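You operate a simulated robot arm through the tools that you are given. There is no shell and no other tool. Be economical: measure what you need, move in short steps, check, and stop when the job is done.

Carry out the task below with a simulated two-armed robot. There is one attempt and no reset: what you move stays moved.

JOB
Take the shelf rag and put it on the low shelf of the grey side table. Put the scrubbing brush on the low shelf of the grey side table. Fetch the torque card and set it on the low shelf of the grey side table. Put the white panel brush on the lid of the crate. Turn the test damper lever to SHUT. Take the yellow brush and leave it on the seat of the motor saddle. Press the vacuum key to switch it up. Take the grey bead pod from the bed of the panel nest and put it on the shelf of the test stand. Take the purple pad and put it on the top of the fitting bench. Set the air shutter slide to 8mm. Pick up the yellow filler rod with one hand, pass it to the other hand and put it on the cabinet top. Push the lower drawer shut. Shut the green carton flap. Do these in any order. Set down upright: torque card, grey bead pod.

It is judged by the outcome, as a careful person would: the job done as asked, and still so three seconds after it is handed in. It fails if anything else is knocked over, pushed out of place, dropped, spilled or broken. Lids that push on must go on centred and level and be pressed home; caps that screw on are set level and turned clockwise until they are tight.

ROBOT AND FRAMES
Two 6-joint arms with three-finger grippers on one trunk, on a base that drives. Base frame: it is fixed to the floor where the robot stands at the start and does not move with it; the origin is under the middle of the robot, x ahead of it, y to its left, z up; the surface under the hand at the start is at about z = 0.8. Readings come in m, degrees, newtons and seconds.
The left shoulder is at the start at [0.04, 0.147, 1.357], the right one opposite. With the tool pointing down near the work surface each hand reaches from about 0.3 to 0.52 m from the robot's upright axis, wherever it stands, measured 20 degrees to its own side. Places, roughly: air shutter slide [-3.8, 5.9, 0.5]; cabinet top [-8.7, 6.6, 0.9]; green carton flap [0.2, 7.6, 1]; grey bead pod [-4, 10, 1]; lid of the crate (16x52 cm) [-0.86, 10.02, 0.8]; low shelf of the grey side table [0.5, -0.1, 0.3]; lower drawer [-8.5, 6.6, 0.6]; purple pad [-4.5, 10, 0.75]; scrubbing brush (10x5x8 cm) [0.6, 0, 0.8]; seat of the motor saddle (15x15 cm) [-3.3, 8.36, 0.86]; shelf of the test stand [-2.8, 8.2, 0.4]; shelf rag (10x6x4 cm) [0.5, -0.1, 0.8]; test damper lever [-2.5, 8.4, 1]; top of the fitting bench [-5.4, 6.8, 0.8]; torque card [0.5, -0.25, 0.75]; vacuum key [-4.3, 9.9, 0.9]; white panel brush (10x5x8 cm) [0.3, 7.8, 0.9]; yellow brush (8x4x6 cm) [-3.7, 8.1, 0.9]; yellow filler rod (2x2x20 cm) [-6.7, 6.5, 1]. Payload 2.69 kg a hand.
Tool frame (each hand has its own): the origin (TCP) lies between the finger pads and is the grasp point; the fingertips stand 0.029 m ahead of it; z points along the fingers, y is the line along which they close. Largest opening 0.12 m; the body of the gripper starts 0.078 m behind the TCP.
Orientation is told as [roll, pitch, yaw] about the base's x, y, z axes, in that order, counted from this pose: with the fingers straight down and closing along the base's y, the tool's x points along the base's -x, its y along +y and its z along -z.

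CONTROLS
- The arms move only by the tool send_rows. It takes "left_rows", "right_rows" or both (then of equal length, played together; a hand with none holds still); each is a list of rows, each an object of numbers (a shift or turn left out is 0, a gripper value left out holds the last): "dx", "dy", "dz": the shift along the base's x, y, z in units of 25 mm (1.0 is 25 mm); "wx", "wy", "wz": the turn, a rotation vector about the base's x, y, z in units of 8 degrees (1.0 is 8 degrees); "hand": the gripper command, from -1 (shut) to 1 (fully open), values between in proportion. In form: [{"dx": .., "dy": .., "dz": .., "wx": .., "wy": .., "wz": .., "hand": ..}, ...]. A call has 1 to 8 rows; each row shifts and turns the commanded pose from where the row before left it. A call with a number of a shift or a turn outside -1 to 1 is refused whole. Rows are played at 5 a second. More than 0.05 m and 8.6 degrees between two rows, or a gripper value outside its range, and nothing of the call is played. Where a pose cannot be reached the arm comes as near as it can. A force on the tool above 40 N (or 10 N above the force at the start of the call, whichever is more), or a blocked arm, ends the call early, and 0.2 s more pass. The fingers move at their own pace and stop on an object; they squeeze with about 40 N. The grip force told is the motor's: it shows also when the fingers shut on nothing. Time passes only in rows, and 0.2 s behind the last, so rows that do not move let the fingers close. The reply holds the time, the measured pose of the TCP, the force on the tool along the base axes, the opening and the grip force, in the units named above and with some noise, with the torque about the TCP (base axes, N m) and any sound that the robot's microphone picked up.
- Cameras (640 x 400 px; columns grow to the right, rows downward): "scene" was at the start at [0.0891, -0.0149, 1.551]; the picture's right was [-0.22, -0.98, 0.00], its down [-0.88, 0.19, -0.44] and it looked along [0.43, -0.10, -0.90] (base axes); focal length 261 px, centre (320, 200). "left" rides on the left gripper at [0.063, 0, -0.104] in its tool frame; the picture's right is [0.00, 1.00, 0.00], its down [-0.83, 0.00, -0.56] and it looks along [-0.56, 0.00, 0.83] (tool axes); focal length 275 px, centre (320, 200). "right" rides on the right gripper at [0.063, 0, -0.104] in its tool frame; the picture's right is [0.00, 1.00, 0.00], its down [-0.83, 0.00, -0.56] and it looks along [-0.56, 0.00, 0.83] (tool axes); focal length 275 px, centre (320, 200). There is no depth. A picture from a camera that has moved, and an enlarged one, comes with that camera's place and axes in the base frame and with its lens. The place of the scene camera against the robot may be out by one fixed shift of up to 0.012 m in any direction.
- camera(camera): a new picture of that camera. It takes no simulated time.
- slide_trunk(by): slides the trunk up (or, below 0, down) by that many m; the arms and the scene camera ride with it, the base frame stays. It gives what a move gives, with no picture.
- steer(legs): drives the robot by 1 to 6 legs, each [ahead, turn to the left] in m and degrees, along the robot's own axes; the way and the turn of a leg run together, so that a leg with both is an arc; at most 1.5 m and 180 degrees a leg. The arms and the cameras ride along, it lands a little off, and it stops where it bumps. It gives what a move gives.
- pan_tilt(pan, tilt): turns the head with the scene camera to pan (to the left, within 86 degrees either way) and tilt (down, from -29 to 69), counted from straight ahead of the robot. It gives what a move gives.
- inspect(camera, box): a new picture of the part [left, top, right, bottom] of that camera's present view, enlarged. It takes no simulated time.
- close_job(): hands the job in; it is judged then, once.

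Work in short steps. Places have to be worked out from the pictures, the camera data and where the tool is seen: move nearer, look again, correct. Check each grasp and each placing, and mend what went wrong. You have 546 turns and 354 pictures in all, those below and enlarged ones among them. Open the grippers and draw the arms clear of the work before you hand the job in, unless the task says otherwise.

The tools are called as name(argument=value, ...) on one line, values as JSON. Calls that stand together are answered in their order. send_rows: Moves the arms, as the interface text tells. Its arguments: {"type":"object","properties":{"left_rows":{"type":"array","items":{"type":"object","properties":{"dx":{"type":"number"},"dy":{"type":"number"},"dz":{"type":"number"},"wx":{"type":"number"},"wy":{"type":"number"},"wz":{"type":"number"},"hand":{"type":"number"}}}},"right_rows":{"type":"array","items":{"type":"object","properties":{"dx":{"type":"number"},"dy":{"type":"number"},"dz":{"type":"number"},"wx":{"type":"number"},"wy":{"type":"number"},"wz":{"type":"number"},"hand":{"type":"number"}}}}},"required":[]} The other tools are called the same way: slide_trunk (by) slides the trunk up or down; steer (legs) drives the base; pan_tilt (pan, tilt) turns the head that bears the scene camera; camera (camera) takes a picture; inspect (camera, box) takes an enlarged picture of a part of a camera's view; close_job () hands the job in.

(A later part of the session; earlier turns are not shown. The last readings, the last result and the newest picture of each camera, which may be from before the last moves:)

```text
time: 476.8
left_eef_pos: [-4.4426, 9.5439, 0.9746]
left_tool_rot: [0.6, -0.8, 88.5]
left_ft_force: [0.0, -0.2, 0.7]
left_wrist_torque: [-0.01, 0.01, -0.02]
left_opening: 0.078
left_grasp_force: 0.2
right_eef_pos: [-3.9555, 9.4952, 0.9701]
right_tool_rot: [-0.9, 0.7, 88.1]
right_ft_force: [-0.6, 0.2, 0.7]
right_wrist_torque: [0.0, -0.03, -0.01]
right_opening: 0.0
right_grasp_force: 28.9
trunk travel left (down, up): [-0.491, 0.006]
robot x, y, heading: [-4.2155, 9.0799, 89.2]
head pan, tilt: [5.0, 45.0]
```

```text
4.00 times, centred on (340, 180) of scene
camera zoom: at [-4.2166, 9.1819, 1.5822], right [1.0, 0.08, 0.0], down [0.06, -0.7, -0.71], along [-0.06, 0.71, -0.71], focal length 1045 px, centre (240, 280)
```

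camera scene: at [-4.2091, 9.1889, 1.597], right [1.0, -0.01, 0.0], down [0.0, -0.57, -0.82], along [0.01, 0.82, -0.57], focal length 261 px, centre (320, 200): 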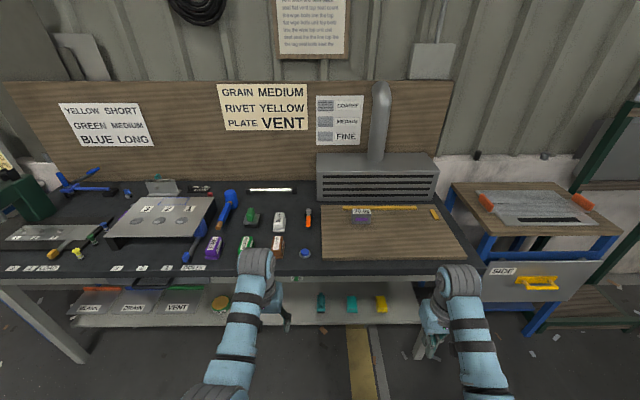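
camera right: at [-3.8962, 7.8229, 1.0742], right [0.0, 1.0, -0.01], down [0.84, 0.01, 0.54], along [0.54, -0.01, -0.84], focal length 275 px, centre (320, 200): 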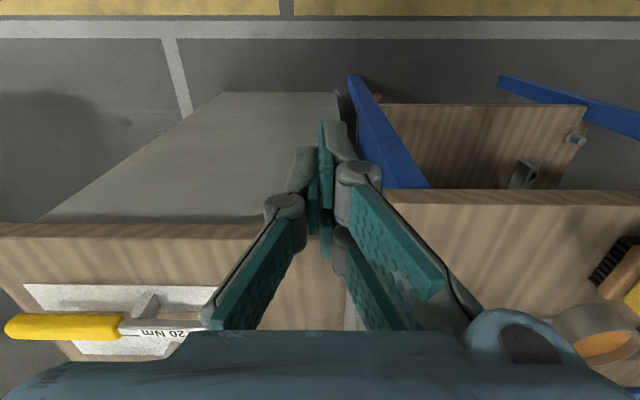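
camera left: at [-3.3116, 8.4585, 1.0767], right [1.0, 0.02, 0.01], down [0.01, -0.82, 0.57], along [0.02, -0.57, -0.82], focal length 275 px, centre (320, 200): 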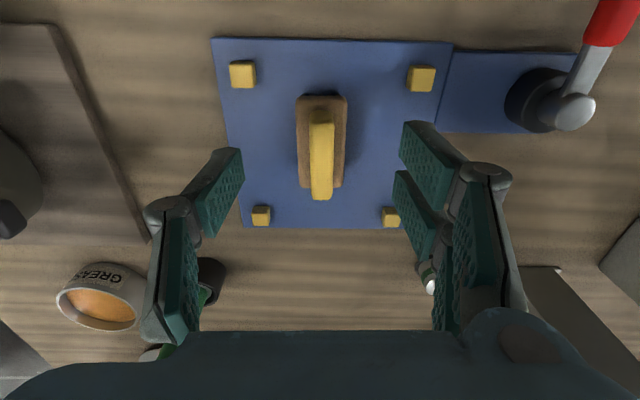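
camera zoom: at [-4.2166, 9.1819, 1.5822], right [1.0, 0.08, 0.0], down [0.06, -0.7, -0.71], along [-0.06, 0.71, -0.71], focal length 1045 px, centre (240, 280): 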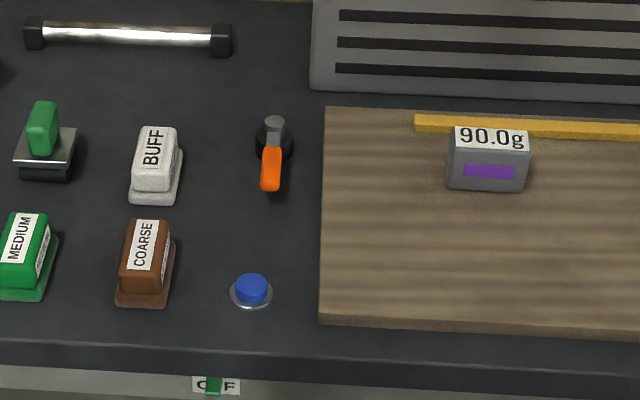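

There is a blue push-button on top and a green toggle under the bench's front edge. Lower the trunk to see the front face.

slide_trunk(by=-0.35)

pan_tilt(pan=5, tilt=25)

camera(camera="scene")

inspect(camera="scene", box=[240, 150, 400, 250])

```text
time: 480.2
left_eef_pos: [-4.4418, 9.544, 0.6256]
left_tool_rot: [0.8, -0.9, 88.5]
left_ft_force: [0.6, 0.5, -0.4]
left_wrist_torque: [0.02, -0.01, 0.01]
left_opening: 0.0782
left_grasp_force: 0.2
right_eef_pos: [-3.9536, 9.4954, 0.6207]
right_tool_rot: [-0.9, 0.6, 88.1]
right_ft_force: [0.7, 0.5, 0.2]
right_wrist_torque: [0.01, 0.0, 0.01]
right_opening: 0.0
right_grasp_force: 28.2
trunk travel left (down, up): [-0.141, 0.356]
robot x, y, heading: [-4.2187, 9.0796, 89.7]
head pan, tilt: [5.0, 45.0]
```

```text
time: 481.0
left_eef_pos: [-4.4424, 9.5444, 0.6243]
left_tool_rot: [0.6, -0.8, 88.5]
left_ft_force: [-0.2, 0.7, -0.2]
left_wrist_torque: [0.0, 0.04, 0.04]
left_opening: 0.0782
left_grasp_force: 0.2
right_eef_pos: [-3.9549, 9.4953, 0.6213]
right_tool_rot: [-0.9, 0.7, 88.0]
right_ft_force: [1.4, -0.3, -1.4]
right_wrist_torque: [-0.03, -0.01, -0.01]
right_opening: 0.0
right_grasp_force: 28.7
trunk travel left (down, up): [-0.141, 0.356]
robot x, y, heading: [-4.2224, 9.0805, 89.6]
head pan, tilt: [5.0, 25.0]
```

```text
202 pictures are left
camera scene: at [-4.2171, 9.1926, 1.2632], right [1.0, 0.08, 0.0], down [0.03, -0.42, -0.91], along [-0.07, 0.9, -0.42], focal length 261 px, centre (320, 200)
```

scene: 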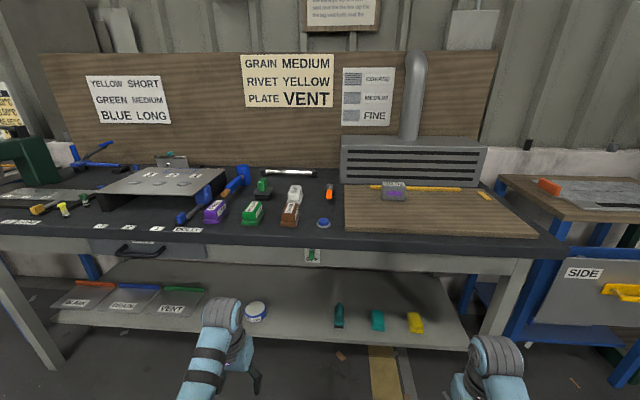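

```text
4.00 times, centred on (320, 200) of scene
camera zoom: at [-4.2171, 9.1926, 1.2632], right [1.0, 0.08, 0.0], down [0.03, -0.42, -0.91], along [-0.07, 0.9, -0.42], focal length 1045 px, centre (320, 200)
```

zoom: 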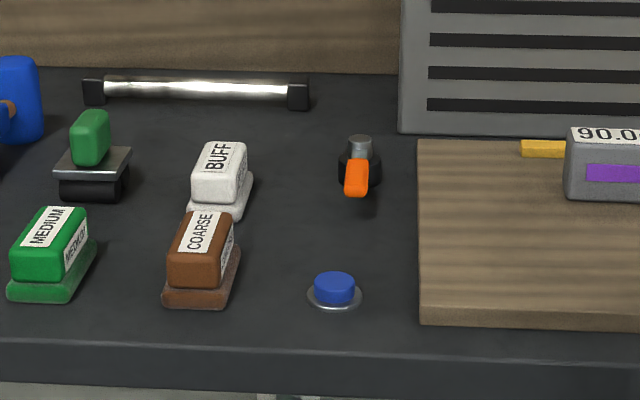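

inspect(camera="scene", box=[280, 225, 360, 275])

```text
8.00 times, centred on (320, 250) of scene
camera zoom: at [-4.2171, 9.1926, 1.2632], right [1.0, 0.08, 0.0], down [0.03, -0.42, -0.91], along [-0.07, 0.9, -0.42], focal length 2090 px, centre (320, -200)
```

zoom: 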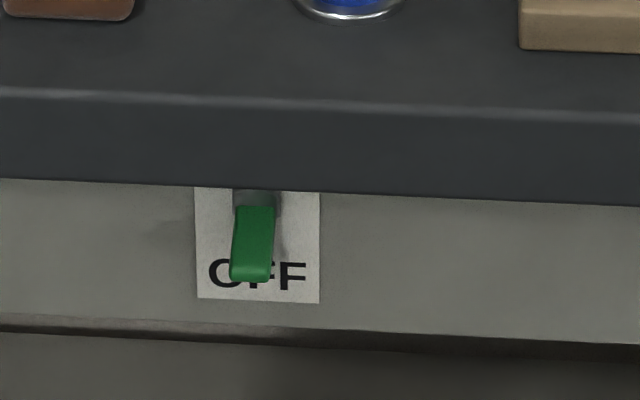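

The green toggle on the apron points down at OFF, but the listed key location (−4.3,9.9,0.9) better fits the blue button on top. A button press is harmless, so I test it first and listen. Raise the trunk and approach.

slide_trunk(by=0.35)

steer(legs=[[0.3, 0]])

send_rows(left_rows=[{"dx": 1, "dy": 0.5, "hand": -1, "dz": 0.4}, {"dx": 1, "dy": 0.5, "dz": 0.4}, {"dx": 1}, {"dx": 1}, {"dx": 1}, {"dx": 1}, {"dx": 1}, {"dx": 0.2}])

camera(camera="left")

```text
time: 484.4
left_eef_pos: [-4.4431, 9.5448, 0.976]
left_tool_rot: [0.7, -0.7, 88.5]
left_ft_force: [-0.1, 0.6, 0.8]
left_wrist_torque: [-0.01, 0.02, 0.03]
left_opening: 0.0779
left_grasp_force: 0.0
right_eef_pos: [-3.9555, 9.4954, 0.9706]
right_tool_rot: [-1.0, 0.7, 88.1]
right_ft_force: [0.4, 0.9, 0.7]
right_wrist_torque: [0.0, 0.02, -0.01]
right_opening: 0.0
right_grasp_force: 28.5
trunk travel left (down, up): [-0.491, 0.006]
robot x, y, heading: [-4.217, 9.0824, 89.7]
head pan, tilt: [5.0, 25.0]
```

```text
time: 486.5
left_eef_pos: [-4.4425, 9.8436, 0.9765]
left_tool_rot: [0.6, -0.8, 88.8]
left_ft_force: [0.2, -0.4, -0.5]
left_wrist_torque: [0.01, 0.01, -0.02]
left_opening: 0.078
left_grasp_force: 0.0
right_eef_pos: [-3.955, 9.7953, 0.9706]
right_tool_rot: [-0.9, 0.6, 88.3]
right_ft_force: [1.2, -0.3, 1.1]
right_wrist_torque: [0.03, -0.01, -0.01]
right_opening: 0.0
right_grasp_force: 28.8
trunk travel left (down, up): [-0.491, 0.006]
robot x, y, heading: [-4.2163, 9.3861, 89.8]
head pan, tilt: [5.0, 25.0]
```

```text
time: 488.3
left_eef_pos: [-4.2721, 9.8734, 0.9921]
left_tool_rot: [1.3, -0.7, 89.4]
left_ft_force: [1.0, -0.1, 0.7]
left_wrist_torque: [-0.02, 0.0, 0.04]
left_opening: 0.0001
left_grasp_force: 28.4
right_eef_pos: [-3.955, 9.7989, 0.9704]
right_tool_rot: [-0.9, 0.7, 88.4]
right_ft_force: [0.0, 0.4, -0.1]
right_wrist_torque: [-0.03, 0.02, -0.01]
right_opening: 0.0
right_grasp_force: 28.7
trunk travel left (down, up): [-0.491, 0.006]
robot x, y, heading: [-4.2169, 9.3804, 89.5]
head pan, tilt: [5.0, 25.0]
```

```text
199 pictures are left
camera left: at [-4.2692, 9.8079, 1.0945], right [-1.0, 0.01, 0.02], down [0.02, 0.82, 0.57], along [-0.01, 0.57, -0.82], focal length 275 px, centre (320, 200)
```

left: 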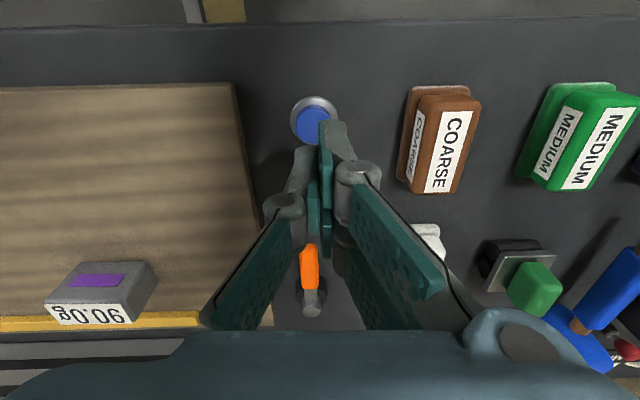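

Button at (−4.266,9.888). Descend and press in small steps.

send_rows(left_rows=[{"dx": 0.25, "dy": 0.6}, {"dz": -0.9}, {"dz": -0.9}, {"dz": -0.9}, {"dz": -0.5}, {"dz": -0.3}])

send_rows(left_rows=[{"dz": -0.15}, {"dz": -0.15}, {"dz": -0.15}, {"dz": -0.15}, {"dz": -0.15}])

camera(camera="left")

```text
time: 489.7
left_eef_pos: [-4.2619, 9.8785, 0.9094]
left_tool_rot: [0.6, -0.8, 88.8]
left_ft_force: [0.2, -0.4, 0.7]
left_wrist_torque: [0.0, -0.01, 0.0]
left_opening: 0.0
left_grasp_force: 28.6
left hand out of reach, approached as far as the arm can: row 5
right_eef_pos: [-3.9556, 9.798, 0.9708]
right_tool_rot: [-0.8, 0.7, 88.4]
right_ft_force: [-0.5, -0.7, 0.2]
right_wrist_torque: [-0.01, -0.02, -0.02]
right_opening: 0.0001
right_grasp_force: 28.5
trunk travel left (down, up): [-0.491, 0.006]
robot x, y, heading: [-4.2143, 9.3839, 89.9]
head pan, tilt: [5.0, 25.0]
```

```text
time: 490.9
left_eef_pos: [-4.2648, 9.872, 0.8954]
left_tool_rot: [0.5, -0.9, 88.8]
left_ft_force: [1.4, -0.1, 0.1]
left_wrist_torque: [0.0, 0.0, -0.01]
left_opening: 0.0
left_grasp_force: 28.4
left hand out of reach, approached as far as the arm can: row 2, 4
right_eef_pos: [-3.9538, 9.7984, 0.9711]
right_tool_rot: [-0.9, 0.7, 88.4]
right_ft_force: [0.0, -0.5, -0.7]
right_wrist_torque: [0.03, -0.01, -0.04]
right_opening: 0.0001
right_grasp_force: 28.7
trunk travel left (down, up): [-0.491, 0.006]
robot x, y, heading: [-4.2154, 9.3844, 90.1]
head pan, tilt: [5.0, 25.0]
```

```text
198 pictures are left
camera left: at [-4.2655, 9.8069, 0.9966], right [-1.0, 0.03, 0.01], down [0.03, 0.82, 0.57], along [0.01, 0.57, -0.82], focal length 275 px, centre (320, 200)
```

left: 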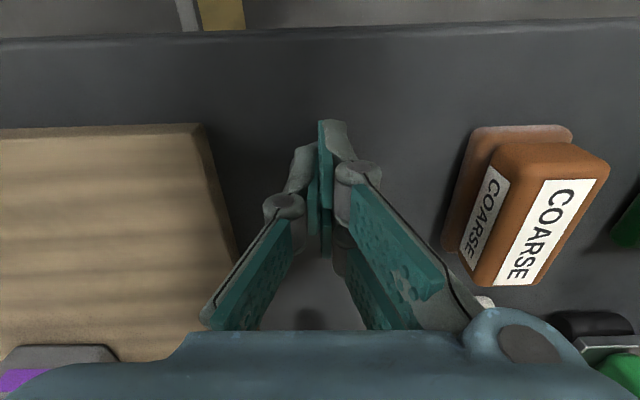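

At reach limit; raise slightly, drive 6 cm ahead, re-centre and press.

send_rows(left_rows=[{"dz": 0.9}])

steer(legs=[[0.07, 0]])

send_rows(left_rows=[{"dy": -0.9}, {"dy": -0.9}, {"dy": -0.4}, {}])

camera(camera="left")

```text
time: 491.3
left_eef_pos: [-4.2634, 9.8788, 0.915]
left_tool_rot: [0.6, -0.6, 88.8]
left_ft_force: [-0.6, 0.0, 0.0]
left_wrist_torque: [0.0, 0.0, 0.04]
left_opening: 0.0001
left_grasp_force: 28.5
left hand out of reach, approached as far as the arm can: row 1
right_eef_pos: [-3.9549, 9.7996, 0.9702]
right_tool_rot: [-1.0, 0.7, 88.4]
right_ft_force: [0.0, 0.0, 0.0]
right_wrist_torque: [0.02, 0.02, -0.01]
right_opening: 0.0
right_grasp_force: 28.8
trunk travel left (down, up): [-0.491, 0.006]
robot x, y, heading: [-4.2155, 9.3843, 89.9]
head pan, tilt: [5.0, 25.0]
```

```text
time: 492.3
left_eef_pos: [-4.2617, 9.9411, 0.9171]
left_tool_rot: [0.7, -0.9, 88.6]
left_ft_force: [-0.5, -2.3, 0.7]
left_wrist_torque: [0.19, -0.03, 0.0]
left_opening: 0.0
left_grasp_force: 28.7
right_eef_pos: [-3.9534, 9.8577, 0.9736]
right_tool_rot: [-0.9, 0.0, 88.4]
right_ft_force: [1.0, 0.5, -1.4]
right_wrist_torque: [-0.06, 0.06, -0.01]
right_opening: 0.0
right_grasp_force: 28.5
trunk travel left (down, up): [-0.491, 0.006]
robot x, y, heading: [-4.2161, 9.4559, 89.7]
head pan, tilt: [5.0, 25.0]
```

```text
time: 493.3
left_eef_pos: [-4.2466, 9.93, 0.8923]
left_tool_rot: [0.8, -0.3, 88.6]
left_ft_force: [-1.2, 0.3, -0.7]
left_wrist_torque: [0.01, 0.0, -0.01]
left_opening: 0.0001
left_grasp_force: 28.4
left hand out of reach, approached as far as the arm can: row 1, 2, 3
right_eef_pos: [-3.9536, 9.8659, 0.9714]
right_tool_rot: [-0.9, 0.5, 88.3]
right_ft_force: [0.3, 0.1, -0.1]
right_wrist_torque: [-0.02, -0.03, 0.01]
right_opening: 0.0
right_grasp_force: 28.8
trunk travel left (down, up): [-0.491, 0.006]
robot x, y, heading: [-4.214, 9.4571, 89.8]
head pan, tilt: [5.0, 25.0]
```

```text
197 pictures are left
camera left: at [-4.2458, 9.8651, 0.9945], right [-1.0, 0.03, 0.01], down [0.03, 0.83, 0.56], along [0.0, 0.56, -0.83], focal length 275 px, centre (320, 200)
```

left: 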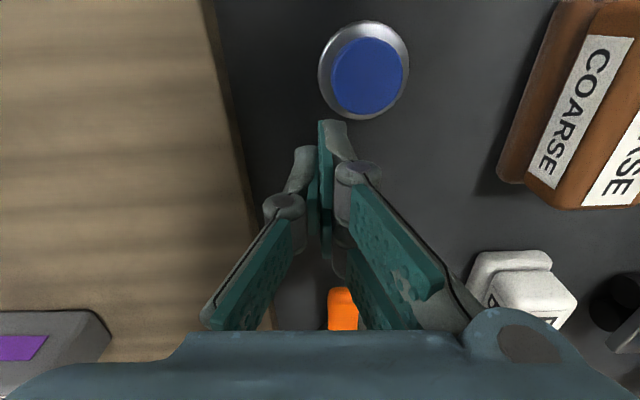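

The left arm is cramped inward. Reposition the robot to x≈−4.43 so the right hand presses the button (and the left later gets the purple pad).

send_rows(left_rows=[{"dx": -0.8, "dz": 0.8}, {"dx": -0.8, "dz": 0.8}, {"dx": -0.8, "dz": 0.8}, {"dx": -0.8, "dz": 0.8}, {"dx": -0.8}])

steer(legs=[[-0.3, 0], [0, 90], [0.22, 0], [0, -90], [0.3, 0]])

camera(camera="right")

```text
time: 494.5
left_eef_pos: [-4.3317, 9.9802, 0.9452]
left_tool_rot: [0.8, -0.3, 88.7]
left_ft_force: [0.0, -0.9, 0.3]
left_wrist_torque: [-0.03, -0.04, 0.0]
left_opening: 0.0
left_grasp_force: 28.6
left hand out of reach, approached as far as the arm can: row 1, 2, 3, 4, 5
right_eef_pos: [-3.9537, 9.8644, 0.9717]
right_tool_rot: [-0.9, 0.5, 88.4]
right_ft_force: [0.3, 0.3, -1.0]
right_wrist_torque: [0.01, -0.03, -0.02]
right_opening: 0.0
right_grasp_force: 28.4
trunk travel left (down, up): [-0.491, 0.006]
robot x, y, heading: [-4.2136, 9.4556, 89.7]
head pan, tilt: [5.0, 25.0]
```

```text
time: 507.1
left_eef_pos: [-4.5438, 9.9767, 0.9474]
left_tool_rot: [0.8, -0.6, 88.7]
left_ft_force: [-0.3, 0.7, -0.1]
left_wrist_torque: [0.03, 0.02, 0.02]
left_opening: 0.0001
left_grasp_force: 28.3
right_eef_pos: [-4.1686, 9.86, 0.9731]
right_tool_rot: [-1.0, 0.4, 88.4]
right_ft_force: [-0.1, 0.0, -0.8]
right_wrist_torque: [0.05, 0.03, 0.01]
right_opening: 0.0
right_grasp_force: 28.4
trunk travel left (down, up): [-0.491, 0.006]
robot x, y, heading: [-4.4322, 9.4532, 89.6]
head pan, tilt: [5.0, 25.0]
```

```text
196 pictures are left
camera right: at [-4.1709, 9.7977, 1.0774], right [-1.0, 0.02, -0.02], down [0.01, 0.83, 0.55], along [0.03, 0.55, -0.83], focal length 275 px, centre (320, 200)
```

right: 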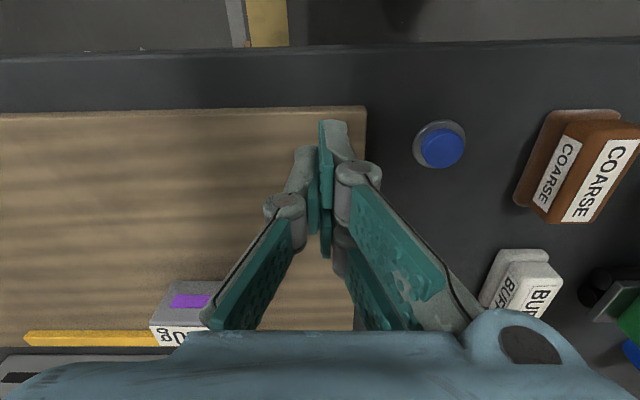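

Button confirmed at (−4.266,9.889). Move the right hand over it and press.

send_rows(right_rows=[{"dx": -1, "dy": 0.3}, {"dx": -1, "dy": 0.3}, {"dx": -1, "dy": 0.3}, {"dx": -0.9, "dy": 0.25}, {"dz": -1}, {"dz": -1}, {"dz": -0.8}])

send_rows(right_rows=[{"dz": -0.15}, {"dz": -0.15}, {"dz": -0.15}, {"dz": -0.15}, {"dz": -0.15}, {"dz": -0.15}])

camera(camera="right")

```text
time: 508.7
left_eef_pos: [-4.5463, 9.9793, 0.9449]
left_tool_rot: [0.8, -0.3, 88.7]
left_ft_force: [-0.8, -0.2, 0.0]
left_wrist_torque: [-0.02, 0.0, 0.0]
left_opening: 0.0
left_grasp_force: 29.1
right_eef_pos: [-4.2667, 9.8917, 0.8981]
right_tool_rot: [-1.0, 0.5, 88.4]
right_ft_force: [-0.1, 1.0, -1.0]
right_wrist_torque: [0.01, 0.0, -0.01]
right_opening: 0.0
right_grasp_force: 28.5
right hand out of reach, approached as far as the arm can: row 1
trunk travel left (down, up): [-0.491, 0.006]
robot x, y, heading: [-4.4332, 9.4534, 89.6]
head pan, tilt: [5.0, 25.0]
```

```text
time: 509.9
left_eef_pos: [-4.5459, 9.9753, 0.9483]
left_tool_rot: [0.8, -0.6, 88.5]
left_ft_force: [0.3, 0.1, -0.5]
left_wrist_torque: [-0.01, 0.01, 0.0]
left_opening: 0.0001
left_grasp_force: 29.0
right_eef_pos: [-4.2665, 9.8929, 0.8851]
right_tool_rot: [-1.1, -0.2, 88.2]
right_ft_force: [0.8, -10.6, 23.2]
right_wrist_torque: [-0.35, 0.03, 0.06]
right_opening: 0.0061
right_grasp_force: 28.9
trunk travel left (down, up): [-0.491, 0.006]
robot x, y, heading: [-4.4329, 9.4508, 89.8]
head pan, tilt: [5.0, 25.0]
heard: click
stopped in row 6 (right hand): the force on the tool passed its limit at 47 N (the readings are from after the stop); the commanded pose is now the measured one
```

```text
195 pictures are left
camera right: at [-4.2687, 9.8295, 0.9887], right [-1.0, 0.02, -0.02], down [0.01, 0.83, 0.56], along [0.03, 0.56, -0.83], focal length 275 px, centre (320, 200)
```

right: 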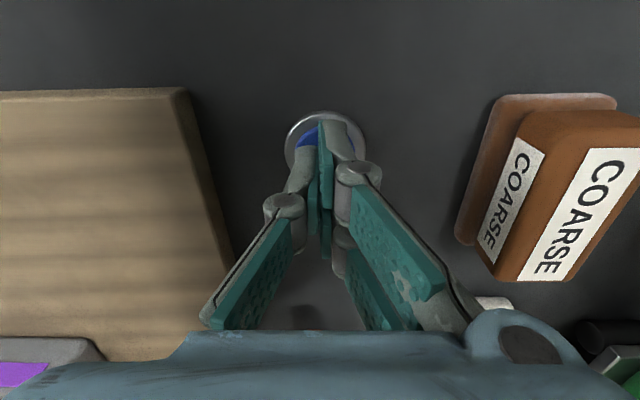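

A click was heard. Raise the hand and look at the button and surroundings.

send_rows(right_rows=[{"dz": 0.8}, {"dz": 1}, {"dz": 1}, {"dx": 0.8}, {"dx": 0.8}, {"dx": 0.8}, {}])

camera(camera="right")

pan_tilt(pan=-10, tilt=50)

camera(camera="scene")

```text
time: 511.5
left_eef_pos: [-4.5453, 9.978, 0.9447]
left_tool_rot: [0.9, -0.3, 88.6]
left_ft_force: [0.3, -0.5, 0.2]
left_wrist_torque: [0.0, -0.02, -0.01]
left_opening: 0.0
left_grasp_force: 28.3
right_eef_pos: [-4.2055, 9.8966, 0.9516]
right_tool_rot: [-1.0, -0.1, 88.4]
right_ft_force: [-0.7, 0.3, 0.1]
right_wrist_torque: [0.02, -0.03, -0.03]
right_opening: 0.0
right_grasp_force: 28.6
trunk travel left (down, up): [-0.491, 0.006]
robot x, y, heading: [-4.4289, 9.4495, 89.3]
head pan, tilt: [5.0, 25.0]
```

```text
194 pictures are left
camera right: at [-4.2079, 9.8331, 1.0563], right [-1.0, 0.02, -0.02], down [0.01, 0.83, 0.56], along [0.03, 0.56, -0.83], focal length 275 px, centre (320, 200)
```

right: 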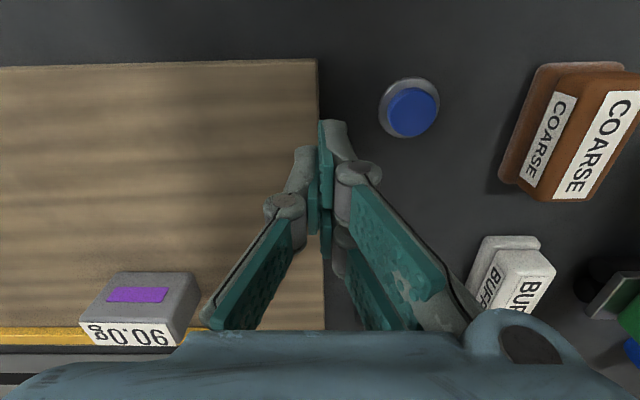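

```text
time: 512.4
left_eef_pos: [-4.5471, 9.9793, 0.9462]
left_tool_rot: [0.8, -0.2, 88.6]
left_ft_force: [-0.4, 0.3, -0.1]
left_wrist_torque: [-0.03, -0.01, 0.02]
left_opening: 0.0002
left_grasp_force: 28.5
right_eef_pos: [-4.2055, 9.8965, 0.9526]
right_tool_rot: [-1.0, 0.0, 88.4]
right_ft_force: [-0.2, 0.3, 0.2]
right_wrist_torque: [0.03, 0.01, -0.03]
right_opening: 0.0001
right_grasp_force: 28.6
trunk travel left (down, up): [-0.491, 0.006]
robot x, y, heading: [-4.4335, 9.4511, 89.9]
head pan, tilt: [-10.0, 50.0]
```

```text
193 pictures are left
camera scene: at [-4.4094, 9.5465, 1.5753], right [0.98, -0.18, 0.0], down [-0.14, -0.75, -0.64], along [0.11, 0.63, -0.77], focal length 261 px, centre (320, 200)
```

scene: 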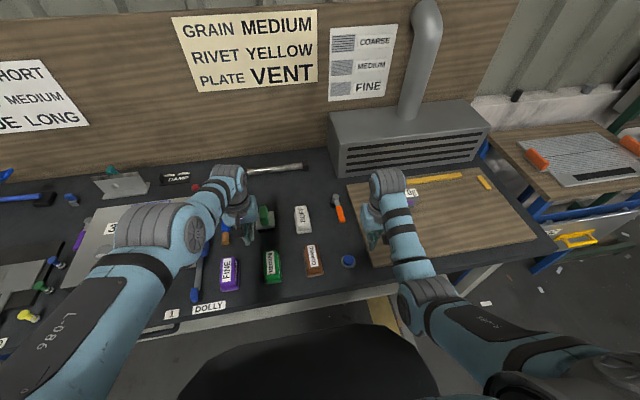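

The button clicked and sprang back; position and verb match the listed key, so I leave the OFF toggle alone. Next the purple pad: view with the left camera.

send_rows(left_rows=[{"dx": -0.5, "dy": -0.8, "dz": 0.6, "hand": 1}, {"dx": -0.5, "dy": -0.8, "dz": 0.6}, {"dx": -0.5, "dy": -0.8, "dz": 0.4}, {}])

camera(camera="left")

```text
time: 513.4
left_eef_pos: [-4.5712, 9.9894, 0.959]
left_tool_rot: [0.8, -0.3, 88.7]
left_ft_force: [0.4, -0.3, -0.7]
left_wrist_torque: [-0.03, 0.03, 0.0]
left_opening: 0.1202
left_grasp_force: 0.2
left hand out of reach, approached as far as the arm can: row 1, 2, 3
right_eef_pos: [-4.206, 9.8953, 0.9518]
right_tool_rot: [-1.0, 0.0, 88.3]
right_ft_force: [0.2, -0.5, -0.7]
right_wrist_torque: [0.01, 0.01, 0.03]
right_opening: 0.0
right_grasp_force: 28.2
trunk travel left (down, up): [-0.491, 0.006]
robot x, y, heading: [-4.4281, 9.4518, 89.8]
head pan, tilt: [-10.0, 50.0]
```

```text
192 pictures are left
camera left: at [-4.5712, 9.9239, 1.0614], right [-1.0, 0.03, 0.01], down [0.03, 0.83, 0.56], along [0.0, 0.56, -0.83], focal length 275 px, centre (320, 200)
```

left: 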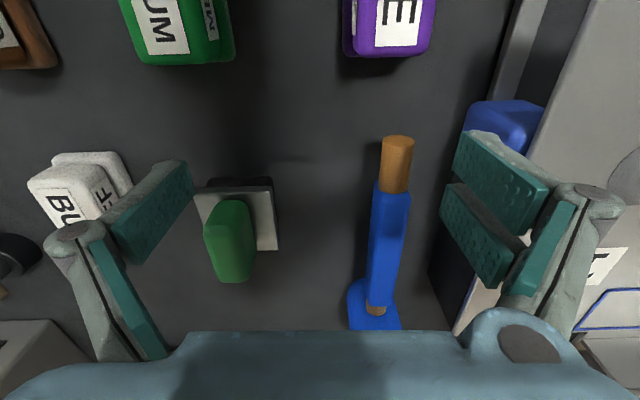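

The left arm is caught at its straight-arm limit; free it by raising first, then retreat.

send_rows(left_rows=[{"dz": 1}, {"dz": 1}, {"dz": 1}, {"dy": -0.6}, {"dy": -0.6}])

```text
time: 514.6
left_eef_pos: [-4.5665, 10.0078, 1.0259]
left_tool_rot: [0.8, -0.3, 88.6]
left_ft_force: [0.1, 0.3, 0.2]
left_wrist_torque: [-0.02, -0.02, 0.01]
left_opening: 0.1203
left_grasp_force: 0.1
left hand out of reach, approached as far as the arm can: row 1, 2, 3, 4, 5
right_eef_pos: [-4.2056, 9.8951, 0.953]
right_tool_rot: [-1.1, 0.0, 88.3]
right_ft_force: [0.3, -0.1, -0.6]
right_wrist_torque: [-0.02, -0.02, 0.0]
right_opening: 0.0
right_grasp_force: 28.1
trunk travel left (down, up): [-0.491, 0.006]
robot x, y, heading: [-4.4309, 9.4522, 89.6]
head pan, tilt: [-10.0, 50.0]
```

send_rows(left_rows=[{"wz": 1, "dx": -0.8}, {"wz": 1, "dx": -0.8}, {"wz": 1, "dx": -0.8}, {"wz": 1, "dx": -0.8}, {"dy": -0.5}, {"dy": -0.5}])

camera(camera="scene")

```text
time: 516.0
left_eef_pos: [-4.6464, 10.0118, 1.0234]
left_tool_rot: [0.9, -0.3, 120.7]
left_ft_force: [-0.9, 0.2, -0.4]
left_wrist_torque: [0.04, 0.02, 0.0]
left_opening: 0.1202
left_grasp_force: 0.0
left hand out of reach, approached as far as the arm can: row 1, 5, 6
right_eef_pos: [-4.2053, 9.8957, 0.9531]
right_tool_rot: [-1.0, -0.1, 88.3]
right_ft_force: [-0.1, -0.2, 0.0]
right_wrist_torque: [0.0, 0.0, -0.01]
right_opening: 0.0
right_grasp_force: 28.3
trunk travel left (down, up): [-0.491, 0.006]
robot x, y, heading: [-4.4349, 9.4515, 89.4]
head pan, tilt: [-10.0, 50.0]
```

```text
191 pictures are left
camera scene: at [-4.4089, 9.5465, 1.5753], right [0.98, -0.18, 0.0], down [-0.14, -0.75, -0.64], along [0.11, 0.63, -0.77], focal length 261 px, centre (320, 200)
```

scene: 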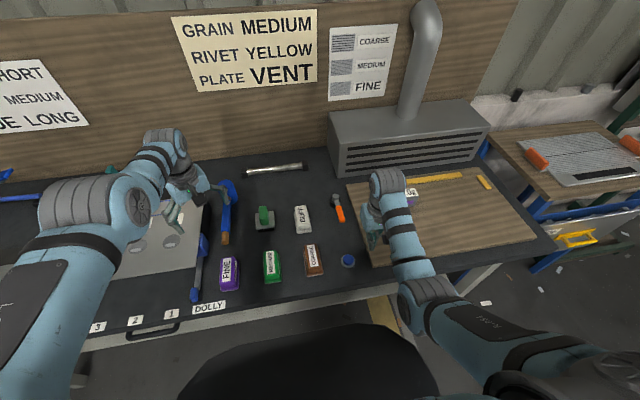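

The left elbow has swung out into another configuration. Extend the arm outward to pass through the straight pose, then retract.

send_rows(left_rows=[{"dy": 0.8, "wz": -1}, {"dy": 0.8, "wz": -1}, {"dy": 0.8, "wz": -1}, {"dy": 0.8, "wz": -1}, {}])

camera(camera="scene")

```text
time: 517.2
left_eef_pos: [-4.6462, 10.0177, 1.0402]
left_tool_rot: [0.8, -0.3, 88.6]
left_ft_force: [0.6, 1.3, -0.2]
left_wrist_torque: [-0.01, 0.0, -0.01]
left_opening: 0.1198
left_grasp_force: 0.0
left hand out of reach, approached as far as the arm can: row 1, 2, 3, 4
right_eef_pos: [-4.207, 9.895, 0.9519]
right_tool_rot: [-1.0, 0.0, 88.3]
right_ft_force: [-0.3, -0.5, 0.3]
right_wrist_torque: [-0.03, -0.06, 0.0]
right_opening: 0.0001
right_grasp_force: 28.4
trunk travel left (down, up): [-0.491, 0.006]
robot x, y, heading: [-4.432, 9.4517, 89.8]
head pan, tilt: [-10.0, 50.0]
```

```text
190 pictures are left
camera scene: at [-4.4094, 9.5465, 1.5753], right [0.98, -0.18, 0.0], down [-0.14, -0.75, -0.64], along [0.11, 0.63, -0.77], focal length 261 px, centre (320, 200)
```

scene: 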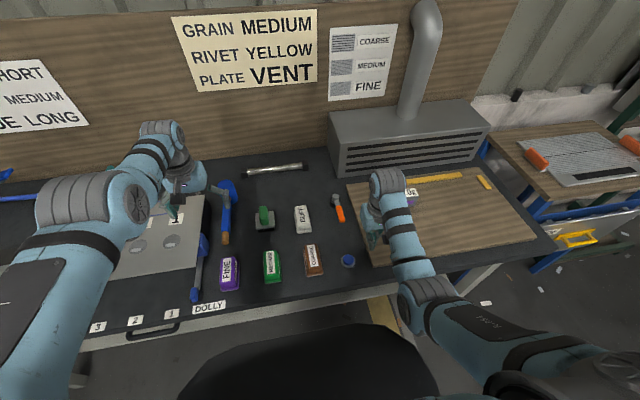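

The arm is locked in the straight-arm singularity. Try combined lateral + inward moves with tilt to unlock it.

send_rows(left_rows=[{"dx": -1, "dy": -1, "dz": 0.5}, {"dx": -1, "dy": -1, "dz": 0.5}, {"dx": -1, "dy": -1}, {"dx": -1, "dy": -1}, {"dx": -1, "dy": -1}, {"dx": -1, "dy": -1}])

```text
time: 518.6
left_eef_pos: [-4.8179, 9.9879, 1.0439]
left_tool_rot: [0.8, -0.2, 88.6]
left_ft_force: [0.0, -0.6, -0.4]
left_wrist_torque: [0.02, -0.03, 0.01]
left_opening: 0.1203
left_grasp_force: 0.0
left hand out of reach, approached as far as the arm can: row 1, 2, 3, 4, 5, 6
right_eef_pos: [-4.2072, 9.8958, 0.9523]
right_tool_rot: [-1.1, -0.1, 88.3]
right_ft_force: [-0.6, 0.1, 0.3]
right_wrist_torque: [-0.01, 0.01, -0.01]
right_opening: 0.0
right_grasp_force: 28.6
trunk travel left (down, up): [-0.491, 0.006]
robot x, y, heading: [-4.4323, 9.4518, 89.8]
head pan, tilt: [-10.0, 50.0]
```

pan_tilt(pan=45, tilt=50)

camera(camera="scene")

pan_tilt(pan=-45, tilt=50)

camera(camera="scene")

```text
time: 519.8
left_eef_pos: [-4.8176, 9.9894, 1.0447]
left_tool_rot: [0.7, -0.3, 88.6]
left_ft_force: [0.0, 0.0, 0.3]
left_wrist_torque: [0.0, 0.01, 0.0]
left_opening: 0.12
left_grasp_force: 0.1
right_eef_pos: [-4.2067, 9.8954, 0.9521]
right_tool_rot: [-1.0, 0.1, 88.3]
right_ft_force: [-0.2, -0.1, -0.4]
right_wrist_torque: [-0.01, -0.03, -0.02]
right_opening: 0.0
right_grasp_force: 28.4
trunk travel left (down, up): [-0.491, 0.006]
robot x, y, heading: [-4.4315, 9.4543, 89.9]
head pan, tilt: [45.0, 50.0]
```

```text
189 pictures are left
camera scene: at [-4.4775, 9.5254, 1.5753], right [0.71, 0.7, 0.0], down [0.54, -0.54, -0.64], along [-0.45, 0.46, -0.77], focal length 261 px, centre (320, 200)
```

scene: 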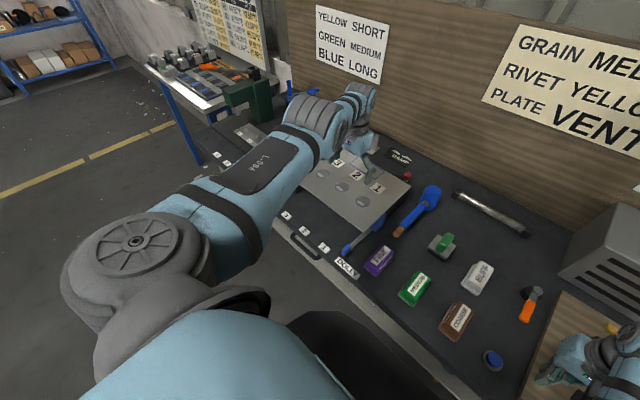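

```text
time: 521.5
left_eef_pos: [-4.8176, 9.9903, 1.0447]
left_tool_rot: [0.7, -0.2, 88.6]
left_ft_force: [0.4, 0.1, 0.5]
left_wrist_torque: [0.02, 0.01, 0.01]
left_opening: 0.1198
left_grasp_force: 0.0
right_eef_pos: [-4.2051, 9.8963, 0.9513]
right_tool_rot: [-1.0, 0.0, 88.3]
right_ft_force: [-0.4, -0.1, 0.0]
right_wrist_torque: [0.02, 0.0, 0.02]
right_opening: 0.0001
right_grasp_force: 28.7
trunk travel left (down, up): [-0.491, 0.006]
robot x, y, heading: [-4.4327, 9.4535, 89.9]
head pan, tilt: [-45.0, 50.0]
```

```text
188 pictures are left
camera scene: at [-4.3686, 9.525, 1.5753], right [0.7, -0.71, 0.0], down [-0.54, -0.54, -0.64], along [0.46, 0.45, -0.77], focal length 261 px, centre (320, 200)
```

scene: 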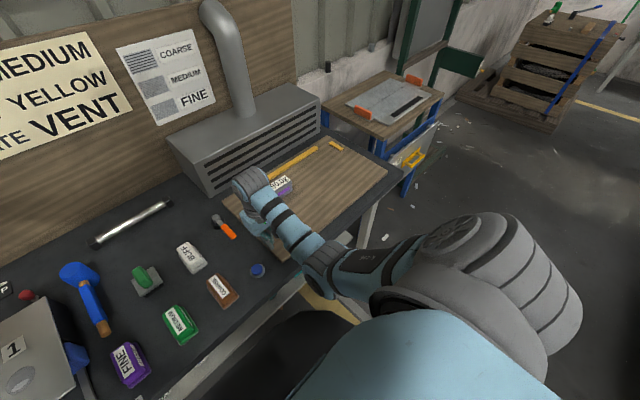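

The left arm is in an elbow-up branch. Back away from the bench to sort it out in free space.

steer(legs=[[-0.55, 0]])

send_rows(left_rows=[{"dx": 1, "dz": -1}, {"dx": 1, "dz": -1}, {"dx": 1, "dz": -1}, {"dx": 1, "dz": -1}, {"dx": 1, "dz": -1}, {"dx": 1, "dz": -1}, {"dz": -1}, {"dz": -1}])

pan_tilt(pan=30, tilt=45)

camera(camera="scene")

```text
time: 524.7
left_eef_pos: [-4.8231, 9.4358, 1.0437]
left_tool_rot: [0.8, 0.0, 88.9]
left_ft_force: [-0.3, 0.9, 1.1]
left_wrist_torque: [-0.01, -0.02, -0.01]
left_opening: 0.12
left_grasp_force: 0.0
right_eef_pos: [-4.2103, 9.3462, 0.9506]
right_tool_rot: [-0.9, 0.2, 88.9]
right_ft_force: [0.5, 0.5, 0.0]
right_wrist_torque: [-0.04, 0.01, 0.01]
right_opening: 0.0
right_grasp_force: 28.3
trunk travel left (down, up): [-0.491, 0.006]
robot x, y, heading: [-4.4302, 8.898, 90.0]
head pan, tilt: [-45.0, 50.0]
```

```text
time: 526.5
left_eef_pos: [-4.6684, 9.3946, 0.8625]
left_tool_rot: [0.8, -0.1, 89.0]
left_ft_force: [-0.6, 0.0, -0.3]
left_wrist_torque: [0.04, 0.01, 0.04]
left_opening: 0.12
left_grasp_force: 0.1
left hand out of reach, approached as far as the arm can: row 4, 5, 6, 7, 8
right_eef_pos: [-4.2103, 9.3448, 0.9525]
right_tool_rot: [-1.1, -0.1, 88.9]
right_ft_force: [-0.3, -0.1, 0.1]
right_wrist_torque: [0.0, 0.02, 0.0]
right_opening: 0.0
right_grasp_force: 28.7
trunk travel left (down, up): [-0.491, 0.006]
robot x, y, heading: [-4.4283, 8.8973, 90.3]
head pan, tilt: [-45.0, 50.0]
```

```text
time: 527.9
left_eef_pos: [-4.6679, 9.395, 0.8637]
left_tool_rot: [0.8, -0.1, 89.0]
left_ft_force: [-0.2, 0.6, 0.2]
left_wrist_torque: [0.02, 0.01, 0.0]
left_opening: 0.1196
left_grasp_force: 0.1
right_eef_pos: [-4.2104, 9.3459, 0.953]
right_tool_rot: [-1.0, 0.0, 88.8]
right_ft_force: [0.1, -0.1, -0.2]
right_wrist_torque: [-0.04, 0.01, 0.04]
right_opening: 0.0
right_grasp_force: 29.2
trunk travel left (down, up): [-0.491, 0.006]
robot x, y, heading: [-4.4284, 8.8953, 90.1]
head pan, tilt: [30.0, 45.0]
```

```text
187 pictures are left
camera scene: at [-4.4647, 8.9887, 1.5822], right [0.87, 0.5, 0.0], down [0.35, -0.61, -0.71], along [-0.35, 0.61, -0.71], focal length 261 px, centre (320, 200)
```

scene: 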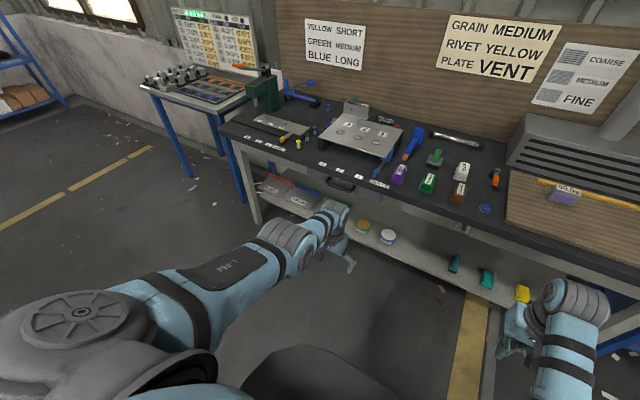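

The arm is nearly straight now; try retracting inward.

send_rows(left_rows=[{"dy": -1}, {"dy": -1}, {"dy": -1}, {}])

```text
time: 528.9
left_eef_pos: [-4.6657, 9.3223, 0.8619]
left_tool_rot: [0.7, -0.3, 89.0]
left_ft_force: [-0.3, 0.1, -0.6]
left_wrist_torque: [0.04, -0.02, 0.01]
left_opening: 0.1203
left_grasp_force: 0.2
right_eef_pos: [-4.2103, 9.345, 0.9529]
right_tool_rot: [-0.9, 0.0, 88.8]
right_ft_force: [0.2, -0.1, 0.5]
right_wrist_torque: [-0.01, -0.01, 0.0]
right_opening: 0.0
right_grasp_force: 28.7
trunk travel left (down, up): [-0.491, 0.006]
robot x, y, heading: [-4.4345, 8.8999, 90.1]
head pan, tilt: [30.0, 45.0]
```

Unlocked. Raise the left hand to a comfortable pose and re-approach for the purple pad.

send_rows(left_rows=[{"dz": 1, "dx": 0.5, "dy": 0.3}, {"dz": 1, "dx": 0.5, "dy": 0.3}, {"dz": 1, "dx": 0.5, "dy": 0.4}, {"dz": 1, "dx": 0.5, "dy": 0.4}, {"dz": 0.5}])

steer(legs=[[0.5, 0]])

camera(camera="left")

```text
time: 530.1
left_eef_pos: [-4.6171, 9.3561, 0.9765]
left_tool_rot: [0.8, -0.2, 89.0]
left_ft_force: [-0.2, -0.1, 0.1]
left_wrist_torque: [0.01, 0.01, 0.01]
left_opening: 0.1199
left_grasp_force: 0.0
right_eef_pos: [-4.2098, 9.3443, 0.9514]
right_tool_rot: [-1.0, -0.1, 88.8]
right_ft_force: [-0.4, 0.3, -0.8]
right_wrist_torque: [-0.03, -0.02, 0.0]
right_opening: 0.0
right_grasp_force: 28.2
trunk travel left (down, up): [-0.491, 0.006]
robot x, y, heading: [-4.4306, 8.8988, 90.0]
head pan, tilt: [30.0, 45.0]
```

```text
time: 533.1
left_eef_pos: [-4.616, 9.8517, 0.9772]
left_tool_rot: [0.9, -0.4, 88.8]
left_ft_force: [0.8, 0.9, 0.3]
left_wrist_torque: [0.01, 0.02, -0.01]
left_opening: 0.1203
left_grasp_force: 0.0
right_eef_pos: [-4.21, 9.8398, 0.9537]
right_tool_rot: [-1.1, -0.1, 88.7]
right_ft_force: [0.8, -0.6, -0.7]
right_wrist_torque: [0.03, 0.01, -0.02]
right_opening: 0.0
right_grasp_force: 28.6
trunk travel left (down, up): [-0.491, 0.006]
robot x, y, heading: [-4.4291, 9.3991, 90.0]
head pan, tilt: [30.0, 45.0]
```

```text
186 pictures are left
camera left: at [-4.6151, 9.7872, 1.0799], right [-1.0, 0.02, 0.01], down [0.03, 0.83, 0.56], along [0.0, 0.56, -0.83], focal length 275 px, centre (320, 200)
```

left: 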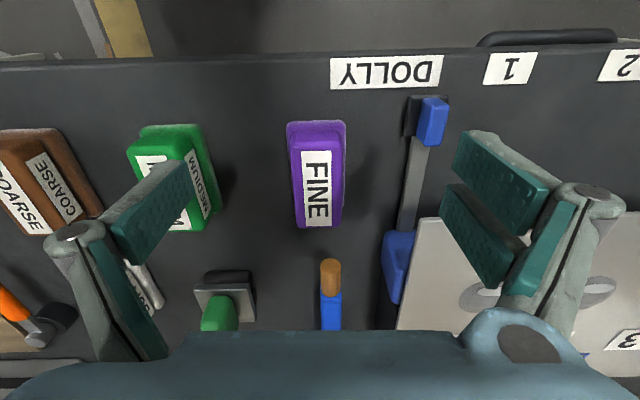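

Pad centre ≈(−4.613,9.888). Narrow the opening, move over and grip.

send_rows(left_rows=[{"dy": 0.8, "dx": 0.1, "hand": 0.45}, {"dy": 0.7, "dz": -0.4}, {"dz": -0.8}, {"dz": -0.8}, {"dz": -0.8}, {"dz": -0.6}])

camera(camera="left")

```text
time: 534.5
left_eef_pos: [-4.6141, 9.8921, 0.8897]
left_tool_rot: [0.7, -0.2, 89.0]
left_ft_force: [0.4, -1.0, 0.2]
left_wrist_torque: [0.01, 0.01, -0.02]
left_opening: 0.0869
left_grasp_force: 0.1
right_eef_pos: [-4.2095, 9.8407, 0.9511]
right_tool_rot: [-1.0, 0.0, 88.6]
right_ft_force: [-0.3, -0.9, 0.3]
right_wrist_torque: [-0.01, 0.0, 0.01]
right_opening: 0.0002
right_grasp_force: 28.8
trunk travel left (down, up): [-0.491, 0.006]
robot x, y, heading: [-4.4306, 9.3981, 90.0]
head pan, tilt: [30.0, 45.0]
```

```text
185 pictures are left
camera left: at [-4.6132, 9.8277, 0.9932], right [-1.0, 0.02, 0.01], down [0.03, 0.83, 0.56], along [0.0, 0.56, -0.83], focal length 275 px, centre (320, 200)
```

left: 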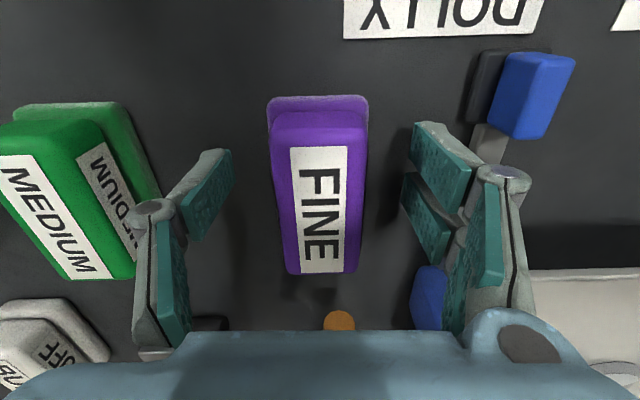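

send_rows(left_rows=[{"dz": 0.15}, {"hand": 0}, {"hand": -0.6}, {"hand": -1}, {}, {}])

send_rows(left_rows=[{"dz": 0.6}, {"dz": 1}, {"dz": 1}, {"dz": 1}])

camera(camera="left")

camera(camera="right")

```text
time: 535.9
left_eef_pos: [-4.614, 9.8911, 0.8949]
left_tool_rot: [0.8, -0.2, 88.9]
left_ft_force: [0.2, 0.7, -0.5]
left_wrist_torque: [-0.02, -0.07, 0.0]
left_opening: 0.0391
left_grasp_force: 39.6
right_eef_pos: [-4.2104, 9.8413, 0.9524]
right_tool_rot: [-1.0, 0.0, 88.5]
right_ft_force: [-0.1, -0.3, 1.1]
right_wrist_torque: [-0.02, 0.02, -0.03]
right_opening: 0.0
right_grasp_force: 28.6
trunk travel left (down, up): [-0.491, 0.006]
robot x, y, heading: [-4.4346, 9.3943, 90.0]
head pan, tilt: [30.0, 45.0]
```

```text
time: 536.9
left_eef_pos: [-4.6127, 9.8915, 0.9865]
left_tool_rot: [0.7, -0.2, 88.9]
left_ft_force: [0.9, 0.5, -1.2]
left_wrist_torque: [0.01, 0.03, 0.01]
left_opening: 0.0391
left_grasp_force: 39.9
right_eef_pos: [-4.2102, 9.8415, 0.9525]
right_tool_rot: [-0.9, -0.1, 88.6]
right_ft_force: [0.6, 0.5, 0.7]
right_wrist_torque: [0.02, 0.03, 0.0]
right_opening: 0.0001
right_grasp_force: 28.3
trunk travel left (down, up): [-0.491, 0.006]
robot x, y, heading: [-4.4351, 9.3941, 90.0]
head pan, tilt: [30.0, 45.0]
```

```text
184 pictures are left
camera left: at [-4.6119, 9.8265, 1.0886], right [-1.0, 0.02, 0.01], down [0.03, 0.83, 0.56], along [0.0, 0.56, -0.83], focal length 275 px, centre (320, 200)
```

left: 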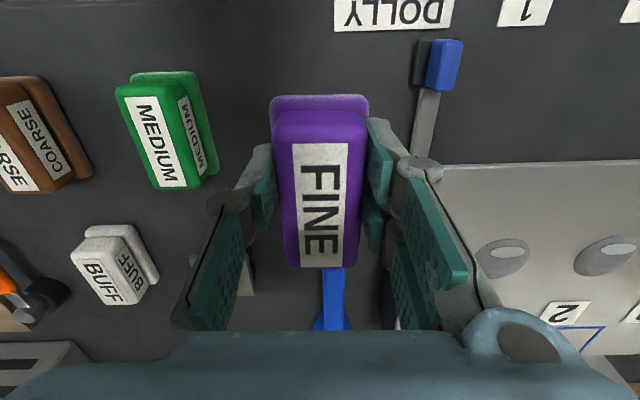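

```text
183 pictures are left
camera right: at [-4.2113, 9.7786, 1.0563], right [-1.0, 0.02, -0.02], down [0.01, 0.83, 0.56], along [0.03, 0.56, -0.83], focal length 275 px, centre (320, 200)
```

right: 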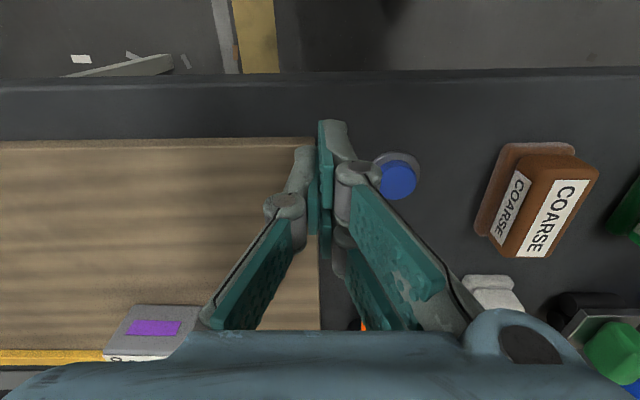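

Purple pad held. For the pod (≈8.5 cm wide at (−4.03,10.07)), I shift the robot to x≈−4.2 and use the right hand tilted forward ~30° for reach (also useful for the low shelf).

steer(legs=[[-0.25, 0], [0, -90], [0.24, 0], [0, 90]])

send_rows(right_rows=[{"wx": 1, "dz": 0.2, "hand": 1}, {"wx": 1, "dz": 0.2}, {"wx": 1}, {"wx": 0.8}, {"dx": -0.5}, {}])

camera(camera="right")

```text
time: 547.7
left_eef_pos: [-4.371, 9.6472, 0.9853]
left_tool_rot: [0.8, -0.2, 88.7]
left_ft_force: [0.8, -0.4, -0.2]
left_wrist_torque: [-0.02, 0.0, -0.04]
left_opening: 0.039
left_grasp_force: 40.4
right_eef_pos: [-3.9664, 9.5967, 0.9519]
right_tool_rot: [-1.0, 0.0, 88.4]
right_ft_force: [0.2, 0.1, 0.9]
right_wrist_torque: [0.0, 0.0, -0.02]
right_opening: 0.0
right_grasp_force: 29.1
trunk travel left (down, up): [-0.491, 0.006]
robot x, y, heading: [-4.1928, 9.1499, 89.9]
head pan, tilt: [30.0, 45.0]
```

```text
time: 549.1
left_eef_pos: [-4.3701, 9.6483, 0.9853]
left_tool_rot: [0.7, -0.3, 88.8]
left_ft_force: [0.1, 0.5, -1.0]
left_wrist_torque: [-0.03, 0.01, -0.02]
left_opening: 0.039
left_grasp_force: 40.3
right_eef_pos: [-3.9799, 9.5967, 0.9617]
right_tool_rot: [0.0, -30.5, 88.2]
right_ft_force: [-0.7, 0.3, 0.2]
right_wrist_torque: [0.0, 0.02, 0.0]
right_opening: 0.1198
right_grasp_force: 0.1
trunk travel left (down, up): [-0.491, 0.006]
robot x, y, heading: [-4.1926, 9.1526, 89.9]
head pan, tilt: [30.0, 45.0]
```

```text
182 pictures are left
camera right: at [-3.9818, 9.4904, 1.0201], right [-1.0, 0.03, 0.0], down [0.01, 0.43, 0.9], along [0.03, 0.9, -0.43], focal length 275 px, centre (320, 200)
```

right: 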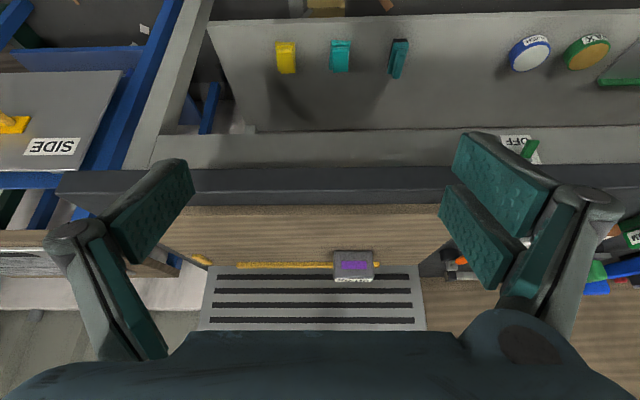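

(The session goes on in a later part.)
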